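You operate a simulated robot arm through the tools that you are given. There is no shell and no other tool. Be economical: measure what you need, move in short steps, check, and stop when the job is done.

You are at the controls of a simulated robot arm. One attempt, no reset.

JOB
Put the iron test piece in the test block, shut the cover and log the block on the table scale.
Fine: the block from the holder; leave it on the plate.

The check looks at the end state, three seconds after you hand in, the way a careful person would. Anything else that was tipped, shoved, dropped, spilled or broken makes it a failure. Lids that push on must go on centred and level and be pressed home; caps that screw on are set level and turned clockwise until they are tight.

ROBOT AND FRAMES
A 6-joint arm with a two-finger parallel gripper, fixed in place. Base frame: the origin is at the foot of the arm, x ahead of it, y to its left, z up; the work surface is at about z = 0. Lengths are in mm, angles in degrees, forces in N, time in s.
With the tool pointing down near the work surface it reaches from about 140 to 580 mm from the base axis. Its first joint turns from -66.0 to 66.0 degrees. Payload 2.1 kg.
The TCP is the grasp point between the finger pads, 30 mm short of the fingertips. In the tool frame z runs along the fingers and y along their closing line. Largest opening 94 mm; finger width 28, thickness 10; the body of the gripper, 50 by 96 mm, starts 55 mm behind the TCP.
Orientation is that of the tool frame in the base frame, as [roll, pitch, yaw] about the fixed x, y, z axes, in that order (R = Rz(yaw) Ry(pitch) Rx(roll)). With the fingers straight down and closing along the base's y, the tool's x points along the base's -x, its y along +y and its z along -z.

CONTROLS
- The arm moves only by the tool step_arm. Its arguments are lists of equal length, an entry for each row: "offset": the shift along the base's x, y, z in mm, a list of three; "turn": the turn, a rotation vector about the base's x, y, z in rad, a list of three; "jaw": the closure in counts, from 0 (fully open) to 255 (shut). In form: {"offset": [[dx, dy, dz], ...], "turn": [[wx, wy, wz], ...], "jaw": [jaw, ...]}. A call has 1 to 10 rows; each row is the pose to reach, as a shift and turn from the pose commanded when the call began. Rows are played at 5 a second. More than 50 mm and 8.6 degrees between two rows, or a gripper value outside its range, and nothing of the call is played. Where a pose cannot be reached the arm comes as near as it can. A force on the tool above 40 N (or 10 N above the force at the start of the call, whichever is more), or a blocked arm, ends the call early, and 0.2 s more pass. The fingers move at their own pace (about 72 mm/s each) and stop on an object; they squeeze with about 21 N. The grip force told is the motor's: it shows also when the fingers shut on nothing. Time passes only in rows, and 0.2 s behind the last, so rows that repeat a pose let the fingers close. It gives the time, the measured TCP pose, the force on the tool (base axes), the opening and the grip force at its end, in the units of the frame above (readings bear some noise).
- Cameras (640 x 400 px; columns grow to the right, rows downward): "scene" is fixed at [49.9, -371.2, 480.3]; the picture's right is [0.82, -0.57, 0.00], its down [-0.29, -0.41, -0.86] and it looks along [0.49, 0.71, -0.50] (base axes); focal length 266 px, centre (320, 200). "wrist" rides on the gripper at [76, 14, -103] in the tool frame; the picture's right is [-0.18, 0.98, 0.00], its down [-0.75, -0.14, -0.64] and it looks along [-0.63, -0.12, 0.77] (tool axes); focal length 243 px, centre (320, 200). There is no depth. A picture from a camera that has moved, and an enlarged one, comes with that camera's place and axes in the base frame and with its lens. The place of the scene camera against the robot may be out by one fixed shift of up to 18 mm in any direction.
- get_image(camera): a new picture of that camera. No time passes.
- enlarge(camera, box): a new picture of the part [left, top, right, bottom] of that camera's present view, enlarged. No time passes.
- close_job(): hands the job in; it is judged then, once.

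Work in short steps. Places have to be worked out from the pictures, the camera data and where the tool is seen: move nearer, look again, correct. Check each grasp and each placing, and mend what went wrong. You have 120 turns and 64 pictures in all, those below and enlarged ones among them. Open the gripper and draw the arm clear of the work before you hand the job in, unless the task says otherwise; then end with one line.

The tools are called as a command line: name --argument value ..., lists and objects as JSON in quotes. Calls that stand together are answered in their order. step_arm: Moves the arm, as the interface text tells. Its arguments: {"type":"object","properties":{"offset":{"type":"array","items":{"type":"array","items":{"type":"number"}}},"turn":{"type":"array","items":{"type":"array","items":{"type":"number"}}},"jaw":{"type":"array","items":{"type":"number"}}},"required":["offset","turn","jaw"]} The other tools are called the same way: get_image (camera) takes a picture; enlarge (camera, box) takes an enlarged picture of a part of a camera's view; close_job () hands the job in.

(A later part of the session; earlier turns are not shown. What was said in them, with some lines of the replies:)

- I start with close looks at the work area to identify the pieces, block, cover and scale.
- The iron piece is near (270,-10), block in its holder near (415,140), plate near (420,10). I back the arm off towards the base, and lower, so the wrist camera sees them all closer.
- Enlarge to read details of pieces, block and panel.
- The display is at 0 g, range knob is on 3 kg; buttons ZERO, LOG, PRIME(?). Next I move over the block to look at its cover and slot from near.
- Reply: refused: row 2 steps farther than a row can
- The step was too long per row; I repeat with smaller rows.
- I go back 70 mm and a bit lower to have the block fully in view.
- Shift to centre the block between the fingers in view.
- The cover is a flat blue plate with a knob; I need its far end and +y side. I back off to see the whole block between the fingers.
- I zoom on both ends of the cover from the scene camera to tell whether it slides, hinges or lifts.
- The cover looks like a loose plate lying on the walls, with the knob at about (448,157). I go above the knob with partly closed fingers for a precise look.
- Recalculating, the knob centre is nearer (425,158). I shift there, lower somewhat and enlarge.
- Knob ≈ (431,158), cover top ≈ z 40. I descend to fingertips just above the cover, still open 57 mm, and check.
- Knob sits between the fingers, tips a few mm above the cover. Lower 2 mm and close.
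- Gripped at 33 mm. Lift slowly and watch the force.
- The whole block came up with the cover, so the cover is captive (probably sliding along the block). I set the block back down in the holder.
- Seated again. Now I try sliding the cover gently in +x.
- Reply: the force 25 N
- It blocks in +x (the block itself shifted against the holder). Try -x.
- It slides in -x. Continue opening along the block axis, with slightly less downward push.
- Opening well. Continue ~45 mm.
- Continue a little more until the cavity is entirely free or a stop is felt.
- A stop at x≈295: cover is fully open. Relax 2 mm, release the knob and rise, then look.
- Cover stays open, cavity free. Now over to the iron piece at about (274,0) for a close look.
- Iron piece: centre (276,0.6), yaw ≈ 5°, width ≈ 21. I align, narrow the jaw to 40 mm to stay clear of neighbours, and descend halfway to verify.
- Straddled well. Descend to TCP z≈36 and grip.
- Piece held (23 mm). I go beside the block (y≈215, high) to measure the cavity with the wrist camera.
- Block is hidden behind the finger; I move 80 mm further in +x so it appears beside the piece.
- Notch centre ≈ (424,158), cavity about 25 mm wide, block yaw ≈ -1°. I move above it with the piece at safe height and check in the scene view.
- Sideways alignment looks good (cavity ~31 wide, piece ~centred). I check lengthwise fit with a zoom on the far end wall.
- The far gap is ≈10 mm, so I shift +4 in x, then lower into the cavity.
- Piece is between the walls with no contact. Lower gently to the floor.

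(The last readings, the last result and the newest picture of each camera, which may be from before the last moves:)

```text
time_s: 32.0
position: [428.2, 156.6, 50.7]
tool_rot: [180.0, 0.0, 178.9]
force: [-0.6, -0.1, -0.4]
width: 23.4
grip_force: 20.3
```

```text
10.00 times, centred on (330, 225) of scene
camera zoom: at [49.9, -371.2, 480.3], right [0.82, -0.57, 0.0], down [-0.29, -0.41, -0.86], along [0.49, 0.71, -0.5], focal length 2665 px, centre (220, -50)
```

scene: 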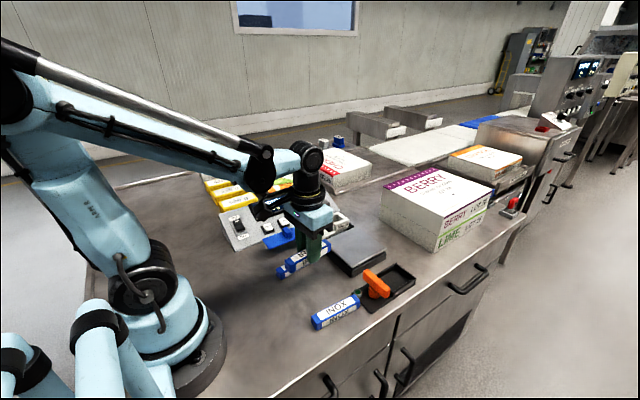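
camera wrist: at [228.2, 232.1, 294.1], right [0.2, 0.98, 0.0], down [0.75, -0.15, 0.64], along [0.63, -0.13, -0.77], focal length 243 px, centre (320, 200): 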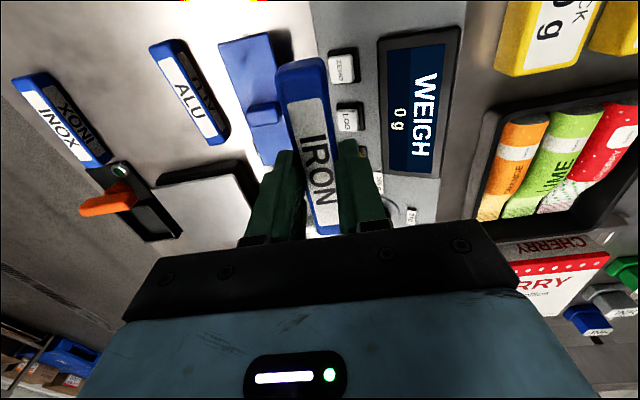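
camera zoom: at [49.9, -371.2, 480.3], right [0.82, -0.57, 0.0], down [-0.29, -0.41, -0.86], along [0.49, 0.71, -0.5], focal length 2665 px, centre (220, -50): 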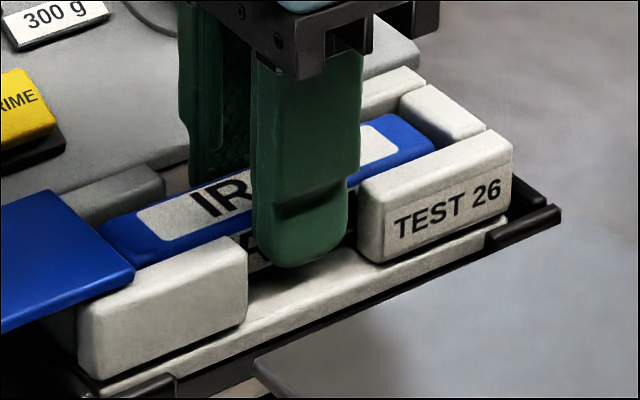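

Nearly down; a few more small steps until contact is felt.

step_arm --offset '[[0, 0, -1], [0, 0, -2], [0, 0, -3], [0, 0, -3]]' --turn '[[0, 0, 0], [0, 0, 0], [0, 0, 0], [0, 0, 0]]' --jaw '[255, 255, 255, 255]'

```text
time_s: 33.0
position: [429.5, 157.4, 47.8]
tool_rot: [-179.8, 0.0, 179.0]
force: [2.0, -6.1, 18.2]
width: 23.2
grip_force: 20.1
```

Floor contact (18 N). Ease up 1 mm, open to ~36 mm, and rise.

step_arm --offset '[[0, 0, 1], [0, 0, 1], [0, 0, 1], [0, 0, 15], [0, 0, 45], [0, 0, 85], [-40, 5, 110], [-80, 10, 110], [-80, 10, 110]]' --turn '[[0, 0, 0], [0, 0, 0], [0, 0, 0], [0, 0, 0], [0, 0, 0], [0, 0, 0], [0, 0, 0], [0, 0, 0], [0, 0, 0]]' --jaw '[255, 158, 158, 158, 158, 120, 100, 100, 100]'

enlarge --camera "scene" --box '[266, 190, 378, 260]'

enlarge --camera "wrist" --box '[200, 20, 456, 180]'

```text
time_s: 35.0
position: [348.9, 166.6, 158.2]
tool_rot: [180.0, -0.1, 178.9]
force: [0.9, 0.3, 0.2]
width: 57.2
grip_force: 0.0
```

```text
5.71 times, centred on (322, 225) of scene
camera zoom: at [49.9, -371.2, 480.3], right [0.82, -0.57, 0.0], down [-0.29, -0.41, -0.86], along [0.49, 0.71, -0.5], focal length 1523 px, centre (309, 57)
```

zoom: 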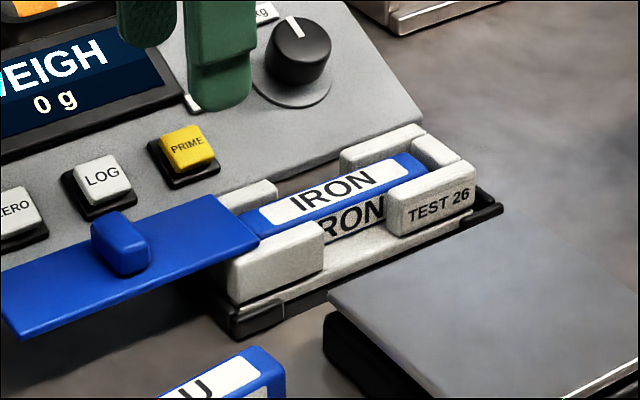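

```text
2.50 times, centred on (328, 100) of wrist
camera zoom: at [272.6, 183.3, 261.5], right [0.2, 0.98, 0.0], down [0.75, -0.16, 0.64], along [0.63, -0.13, -0.77], focal length 606 px, centre (300, 450)
```

zoom: 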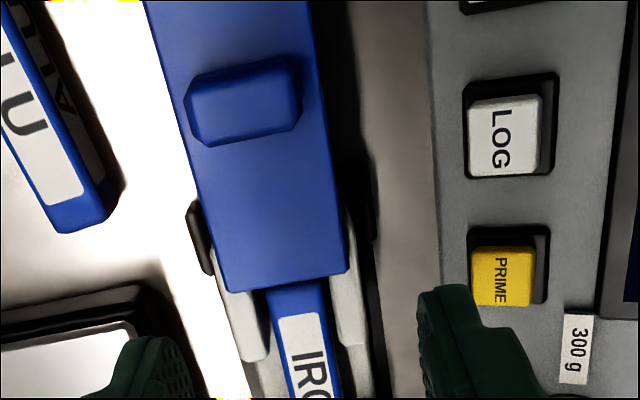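

Piece lies in the cavity. Now back to the knob (≈(307,159)) to grip it and slide the cover shut.

step_arm --offset '[[-30, -8, 0], [-42, -8, -30], [-42, -8, -65], [-42, -8, -82], [-42, -8, -82]]' --turn '[[0, 0, 0], [0, 0, 0], [0, 0, 0], [0, 0, 0], [0, 0, 0]]' --jaw '[100, 100, 100, 100, 100]'

enlarge --camera "wrist" --box '[192, 60, 448, 220]'

```text
time_s: 36.2
position: [306.8, 158.2, 76.1]
tool_rot: [-180.0, 0.0, 178.9]
force: [-0.5, -1.0, 0.4]
width: 57.2
grip_force: 0.0
```

```text
2.50 times, centred on (320, 140) of wrist
camera zoom: at [231.3, 175.3, 179.1], right [0.2, 0.98, 0.0], down [0.75, -0.16, 0.64], along [0.63, -0.13, -0.77], focal length 606 px, centre (320, 350)
```

zoom: 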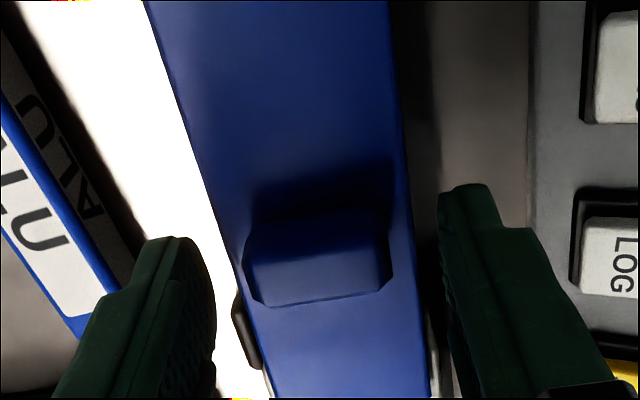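

Aligned as before. Close on the knob, then slide +x.

step_arm --offset '[[0, -0.5, 0], [0, -0.5, 0], [0, -0.5, 0], [10, -0.5, 0], [20, -0.6, 0], [30, -0.7, 0], [40, -0.8, 0], [50, -0.9, 0], [60, -1, 0], [60, -1, 0]]' --turn '[[0, 0, 0], [0, 0, 0], [0, 0, 0], [0, 0, 0], [0, 0, 0], [0, 0, 0], [0, 0, 0], [0, 0, 0], [0, 0, 0], [0, 0, 0]]' --jaw '[255, 255, 255, 255, 255, 255, 255, 255, 255, 255]'

enlarge --camera "scene" --box '[266, 190, 378, 260]'

```text
time_s: 38.4
position: [365.4, 158.7, 73.8]
tool_rot: [180.0, 0.0, 178.9]
force: [-0.1, -0.4, 11.0]
width: 33.7
grip_force: 21.0
```

```text
5.71 times, centred on (322, 225) of scene
camera zoom: at [49.9, -371.3, 480.3], right [0.82, -0.57, 0.0], down [-0.29, -0.41, -0.86], along [0.49, 0.71, -0.5], focal length 1523 px, centre (309, 57)
```

zoom: 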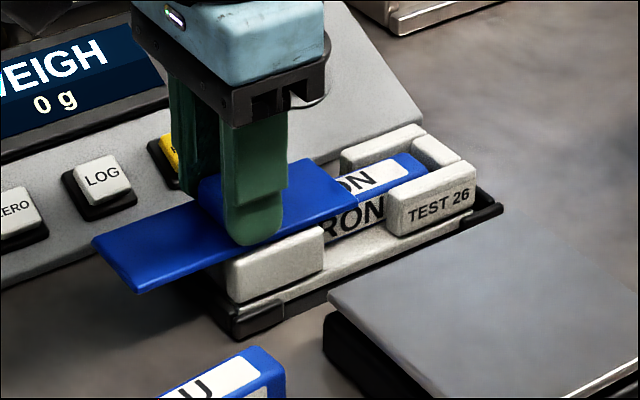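

Sliding freely over the piece. Continue to the closed stop.

step_arm --offset '[[12, 0, 0.8], [24, -0.1, 0.8], [36, -0.2, 0.8], [48, -0.3, 0.8], [58, -0.4, 0.8], [64, -0.4, 0.8], [70, -0.4, 0.8], [70, -0.4, 0.8]]' --turn '[[0, 0, 0], [0, 0, 0], [0, 0, 0], [0, 0, 0], [0, 0, 0], [0, 0, 0], [0, 0, 0], [0, 0, 0]]' --jaw '[255, 255, 255, 255, 255, 255, 255, 255]'

enlarge --camera "scene" --box '[282, 190, 378, 250]'

```text
time_s: 40.2
position: [436.8, 157.6, 75.0]
tool_rot: [-179.9, -0.3, 179.0]
force: [-17.6, -5.0, 2.5]
width: 33.7
grip_force: 20.9
```

```text
6.67 times, centred on (330, 220) of scene
camera zoom: at [49.9, -371.2, 480.3], right [0.82, -0.57, 0.0], down [-0.29, -0.41, -0.86], along [0.49, 0.71, -0.5], focal length 1776 px, centre (253, 67)
```

zoom: 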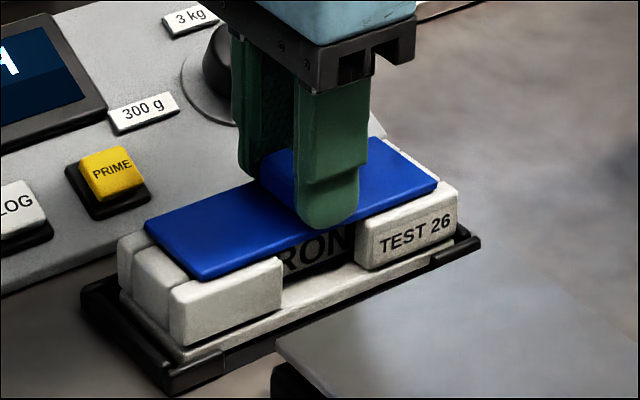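

Cover is at its closed stop (17 N) again. Relax the push, lift the block by the knob a little, reading its weight.

step_arm --offset '[[-2, 0, 0], [-2, 0, 5], [-2, 0, 12], [-2, 0, 20], [-2, 0, 20], [-2, 0, 20]]' --turn '[[0, 0, 0], [0, 0, 0], [0, 0, 0], [0, 0, 0], [0, 0, 0], [0, 0, 0]]' --jaw '[255, 255, 255, 255, 255, 255]'

enlarge --camera "scene" --box '[282, 190, 394, 260]'

```text
time_s: 41.6
position: [435.0, 158.1, 96.4]
tool_rot: [180.0, 0.0, 178.9]
force: [0.0, -0.7, -4.1]
width: 33.1
grip_force: 21.2
```

```text
5.71 times, centred on (338, 225) of scene
camera zoom: at [49.9, -371.2, 480.3], right [0.82, -0.57, 0.0], down [-0.29, -0.41, -0.86], along [0.49, 0.71, -0.5], focal length 1523 px, centre (217, 57)
```

zoom: 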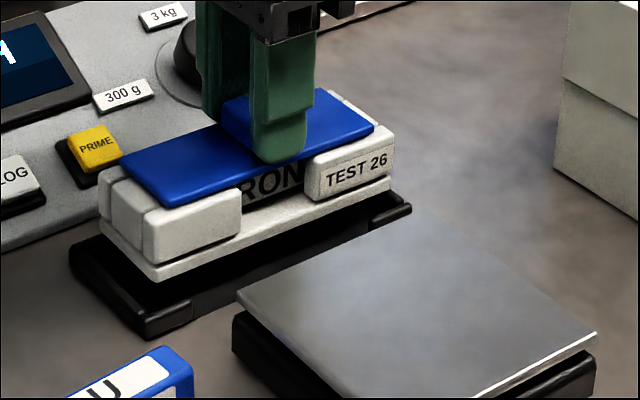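

Block hangs level and closed, about 4 N. Raise further and carry slowly to the plate centre ≈ (432,30).

step_arm --offset '[[0, 0, 15], [0, 0, 32], [1, -12, 35], [2, -30, 35], [3, -50, 35], [3, -70, 35], [3, -90, 35], [3, -110, 35], [3, -124, 35], [3, -128, 35]]' --turn '[[0, 0, 0], [0, 0, 0], [0, 0, 0], [0, 0, 0], [0, 0, 0], [0, 0, 0], [0, 0, 0], [0, 0, 0], [0, 0, 0], [0, 0, 0]]' --jaw '[255, 255, 255, 255, 255, 255, 255, 255, 255, 255]'

enlarge --camera "scene" --box '[282, 180, 442, 280]'

```text
time_s: 43.8
position: [436.9, 28.6, 131.9]
tool_rot: [179.9, 0.1, 178.8]
force: [-0.6, 0.0, -4.1]
width: 33.2
grip_force: 21.7
```

```text
4.00 times, centred on (362, 230) of scene
camera zoom: at [49.9, -371.2, 480.3], right [0.82, -0.57, 0.0], down [-0.29, -0.41, -0.86], along [0.49, 0.71, -0.5], focal length 1066 px, centre (152, 80)
```

zoom: 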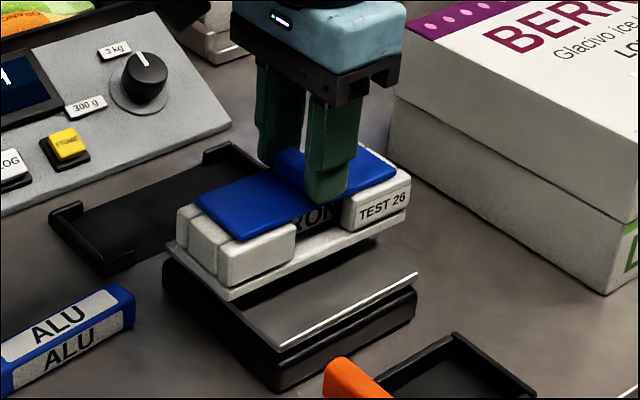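

Centred over the plate. Lower slowly, checking for contact.

step_arm --offset '[[0, 0, -6], [0, 0, -12], [0, 0, -18], [0, 0, -22], [0, 0, -22]]' --turn '[[0, 0, 0], [0, 0, 0], [0, 0, 0], [0, 0, 0], [0, 0, 0]]' --jaw '[255, 255, 255, 255, 255]'

enlarge --camera "scene" --box '[282, 180, 442, 280]'

```text
time_s: 44.7
position: [436.7, 30.3, 114.8]
tool_rot: [-179.9, -0.1, 178.9]
force: [-2.2, -1.1, 9.8]
width: 33.3
grip_force: 21.2
stopped in row 4: the force on the tool passed its limit (the readings are from after the stop); the commanded pose is now the measured one
```

```text
4.00 times, centred on (362, 230) of scene
camera zoom: at [49.9, -371.2, 480.3], right [0.82, -0.57, 0.0], down [-0.29, -0.41, -0.86], along [0.49, 0.71, -0.5], focal length 1066 px, centre (152, 80)
```

zoom: 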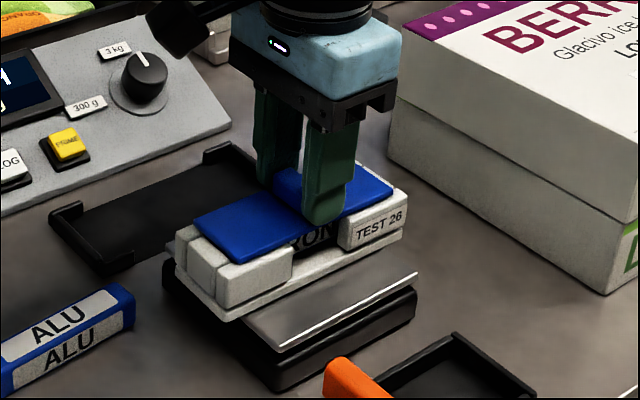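

Plate touched at TCP z≈115. Release the knob and rise straight up.

step_arm --offset '[[0, 0, 0.5], [0, 0, 0.5], [0, 0, 0.5], [0, 0, 20], [0, 0, 50], [0, 0, 80], [0, 0, 80]]' --turn '[[0, 0, 0], [0, 0, 0], [0, 0, 0], [0, 0, 0], [0, 0, 0], [0, 0, 0], [0, 0, 0]]' --jaw '[240, 100, 100, 100, 100, 100, 100]'

enlarge --camera "scene" --box '[222, 165, 414, 285]'

```text
time_s: 46.3
position: [438.9, 31.3, 194.2]
tool_rot: [180.0, -0.2, 178.9]
force: [0.3, -0.4, 0.4]
width: 57.1
grip_force: 0.0
```

```text
3.33 times, centred on (318, 225) of scene
camera zoom: at [49.9, -371.2, 480.3], right [0.82, -0.57, 0.0], down [-0.29, -0.41, -0.86], along [0.49, 0.71, -0.5], focal length 888 px, centre (327, 117)
```

zoom: 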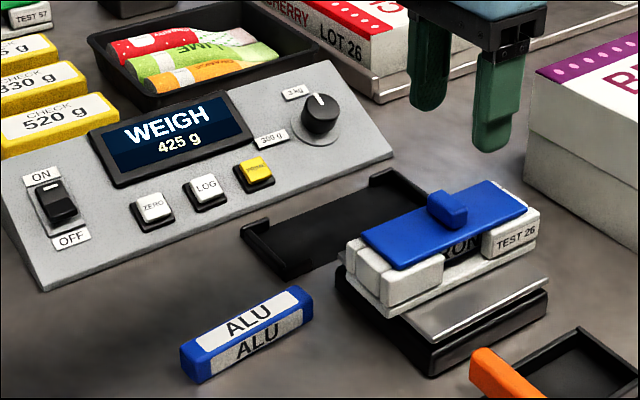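

Scale reads 425 g on the 3 kg range, in WEIGH mode. Next the LOG button: close the fingers and move above it (≈(336,241)).

step_arm --offset '[[-20, 40, 0], [-40, 80, 0], [-60, 120, 0], [-80, 160, 0], [-100, 195, -10], [-103, 209, -40], [-103, 209, -50], [-103, 209, -50]]' --turn '[[0, 0, 0], [0, 0, 0], [0, 0, 0], [0, 0, 0], [0, 0, 0], [0, 0, 0], [0, 0, 0], [0, 0, 0]]' --jaw '[160, 255, 255, 255, 255, 255, 255, 255]'

get_image --camera "wrist"

enlarge --camera "scene" --box '[222, 155, 350, 235]'

```text
time_s: 48.1
position: [331.4, 238.5, 143.9]
tool_rot: [-180.0, -0.1, 179.0]
force: [-0.6, -0.3, -0.5]
width: 0.2
grip_force: 21.4
```

```text
11 pictures are left
camera wrist: at [256.5, 254.5, 246.9], right [0.2, 0.98, 0.0], down [0.75, -0.16, 0.64], along [0.63, -0.13, -0.77], focal length 243 px, centre (320, 200)
```

wrist: 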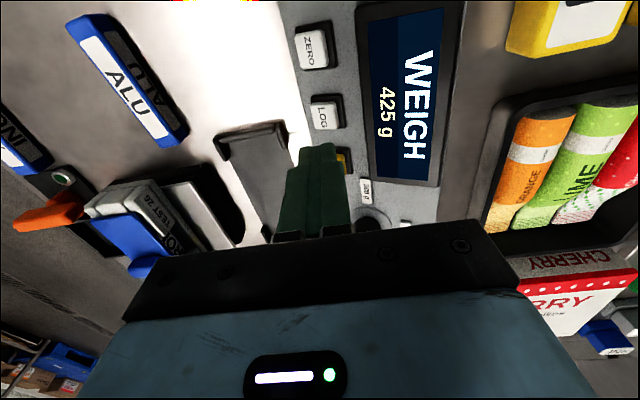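

```text
5.00 times, centred on (286, 195) of scene
camera zoom: at [49.9, -371.2, 480.3], right [0.82, -0.57, 0.0], down [-0.29, -0.41, -0.86], along [0.49, 0.71, -0.5], focal length 1332 px, centre (490, 225)
```

zoom: 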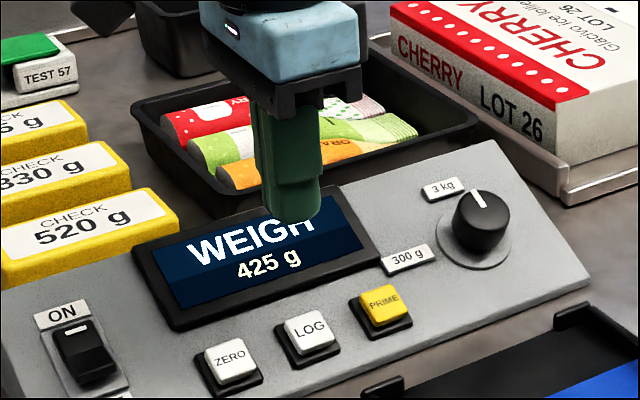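

LOG triangulates to ≈(334.5,241.5,36), the fingertip projection agrees. Descend to just above it.

step_arm --offset '[[1, 2, -25], [1, 2, -50], [1, 2, -66], [1, 2, -66]]' --turn '[[0, 0, 0], [0, 0, 0], [0, 0, 0], [0, 0, 0]]' --jaw '[255, 255, 255, 255]'

enlarge --camera "scene" --box '[238, 175, 334, 235]'

```text
time_s: 49.1
position: [334.4, 240.0, 79.8]
tool_rot: [-180.0, -0.2, 178.9]
force: [-0.4, 0.2, 1.0]
width: 0.2
grip_force: 21.0
```

```text
6.67 times, centred on (286, 205) of scene
camera zoom: at [49.9, -371.2, 480.3], right [0.82, -0.57, 0.0], down [-0.29, -0.41, -0.86], along [0.49, 0.71, -0.5], focal length 1776 px, centre (547, 167)
```

zoom: 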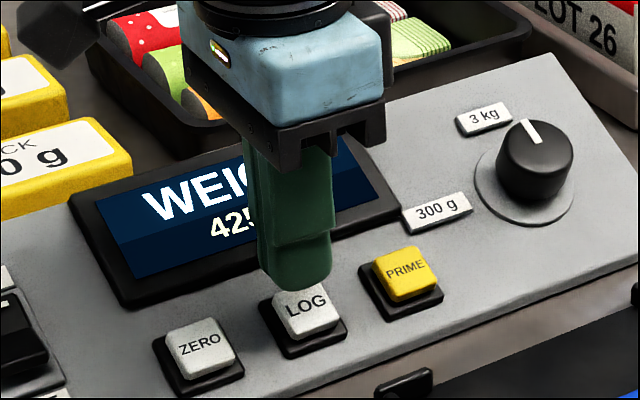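

Right above LOG. Press down in small steps.

step_arm --offset '[[0, 0, -5], [0, 0, -8], [0, 0, -10], [0, 0, -12], [0, 0, -13.5], [0, 0, -13.5]]' --turn '[[0, 0, 0], [0, 0, 0], [0, 0, 0], [0, 0, 0], [0, 0, 0], [0, 0, 0]]' --jaw '[255, 255, 255, 255, 255, 255]'

```text
time_s: 50.5
position: [335.3, 240.3, 64.0]
tool_rot: [-179.9, -0.1, 178.9]
force: [0.6, -0.7, 1.1]
width: 0.0
grip_force: 21.1
```

step_arm --offset '[[0, 0, -1.5], [0, 0, -3], [0, 0, -4.5], [0, 0, -4.5]]' --turn '[[0, 0, 0], [0, 0, 0], [0, 0, 0], [0, 0, 0]]' --jaw '[255, 255, 255, 255]'

```text
time_s: 51.5
position: [335.7, 241.0, 59.7]
tool_rot: [-179.8, -0.1, 179.0]
force: [-0.4, -1.8, 2.9]
width: 0.0
grip_force: 21.4
```

Contact begins (≈3 N). Press a bit further.

step_arm --offset '[[0, 0, -1], [0, 0, -2], [0, 0, -2.5], [0, 0, -2.5]]' --turn '[[0, 0, 0], [0, 0, 0], [0, 0, 0], [0, 0, 0]]' --jaw '[255, 255, 255, 255]'

enlarge --camera "scene" --box '[238, 175, 334, 235]'

```text
time_s: 52.5
position: [335.4, 240.5, 58.9]
tool_rot: [-179.8, 0.0, 178.9]
force: [-0.1, -2.8, 9.2]
width: 0.0
grip_force: 21.3
```

```text
6.67 times, centred on (286, 205) of scene
camera zoom: at [49.9, -371.3, 480.3], right [0.82, -0.57, 0.0], down [-0.29, -0.41, -0.86], along [0.49, 0.71, -0.5], focal length 1776 px, centre (547, 167)
```

zoom: 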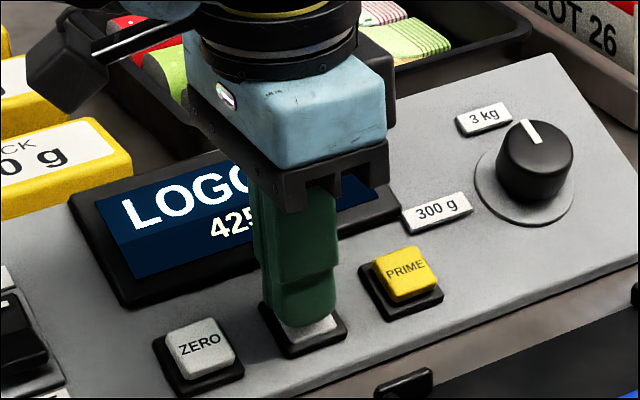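

Display reads "LOGGED 425". Raise straight up and draw clear, opening the gripper.

step_arm --offset '[[0, 0, 10], [0, 0, 40], [0, 0, 85], [-10, -35, 120], [-20, -75, 140], [-30, -115, 150], [-40, -150, 160], [-40, -150, 160]]' --turn '[[0, 0, 0], [0, 0, 0], [0, 0, 0], [0, 0, 0], [0, 0, 0], [0, 0, 0], [0, 0, 0], [0, 0, 0]]' --jaw '[255, 255, 255, 200, 100, 0, 0, 0]'

enlarge --camera "scene" --box '[200, 150, 440, 300]'

enlarge --camera "scene" --box '[314, 210, 394, 260]'

```text
refused: row 4 steps farther than a row can; nothing moved
```

```text
2.67 times, centred on (320, 225) of scene
camera zoom: at [49.9, -371.3, 480.3], right [0.82, -0.57, 0.0], down [-0.29, -0.41, -0.86], along [0.49, 0.71, -0.5], focal length 710 px, centre (320, 133)
```

zoom: 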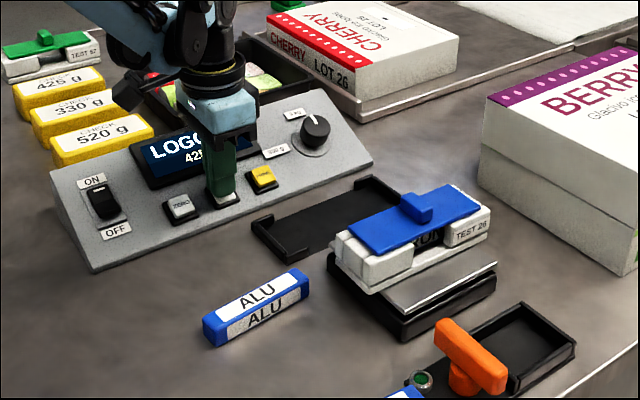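

```text
8.00 times, centred on (354, 235) of scene
camera zoom: at [49.9, -371.3, 480.3], right [0.82, -0.57, 0.0], down [-0.29, -0.41, -0.86], along [0.49, 0.71, -0.5], focal length 2132 px, centre (48, -80)
```

zoom: 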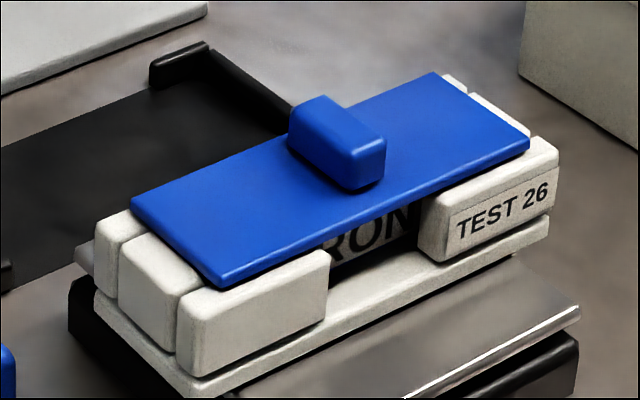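

Block is level, cover closed as at the start. I repeat the retreat with shorter rows.

step_arm --offset '[[0, 0, 10], [0, 0, 40], [0, 0, 80], [0, 0, 120], [-8, -30, 135], [-16, -65, 145], [-24, -100, 150], [-32, -140, 150], [-32, -140, 150]]' --turn '[[0, 0, 0], [0, 0, 0], [0, 0, 0], [0, 0, 0], [0, 0, 0], [0, 0, 0], [0, 0, 0], [0, 0, 0], [0, 0, 0]]' --jaw '[255, 255, 255, 255, 200, 100, 0, 0, 0]'

enlarge --camera "scene" --box '[200, 150, 440, 300]'

```text
time_s: 54.5
position: [304.2, 101.3, 206.5]
tool_rot: [179.9, -0.1, 178.8]
force: [0.8, -0.6, 0.2]
width: 94.0
grip_force: 0.1
```

```text
2.67 times, centred on (320, 225) of scene
camera zoom: at [49.9, -371.3, 480.3], right [0.82, -0.57, 0.0], down [-0.29, -0.41, -0.86], along [0.49, 0.71, -0.5], focal length 710 px, centre (320, 133)
```

zoom: 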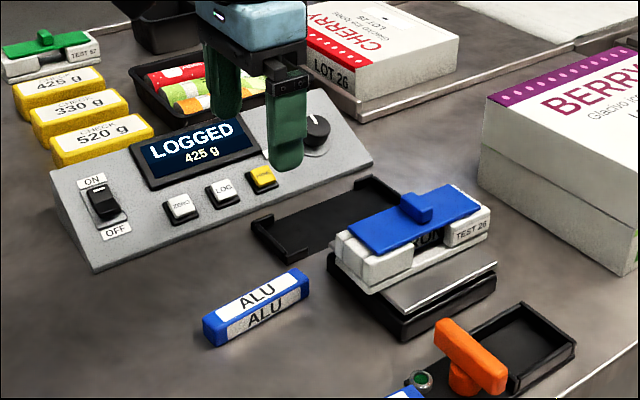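

"LOGGED 425 g" is shown, the block sits on the plate with the cover shut, the gripper is open and clear. Hand in.

close_job

```text
The job is handed in.
```

The iron test piece is in the TEST 26 block with its sliding cover shut, and the block is on the scale plate, logged at 425 g on the 3 kg range.
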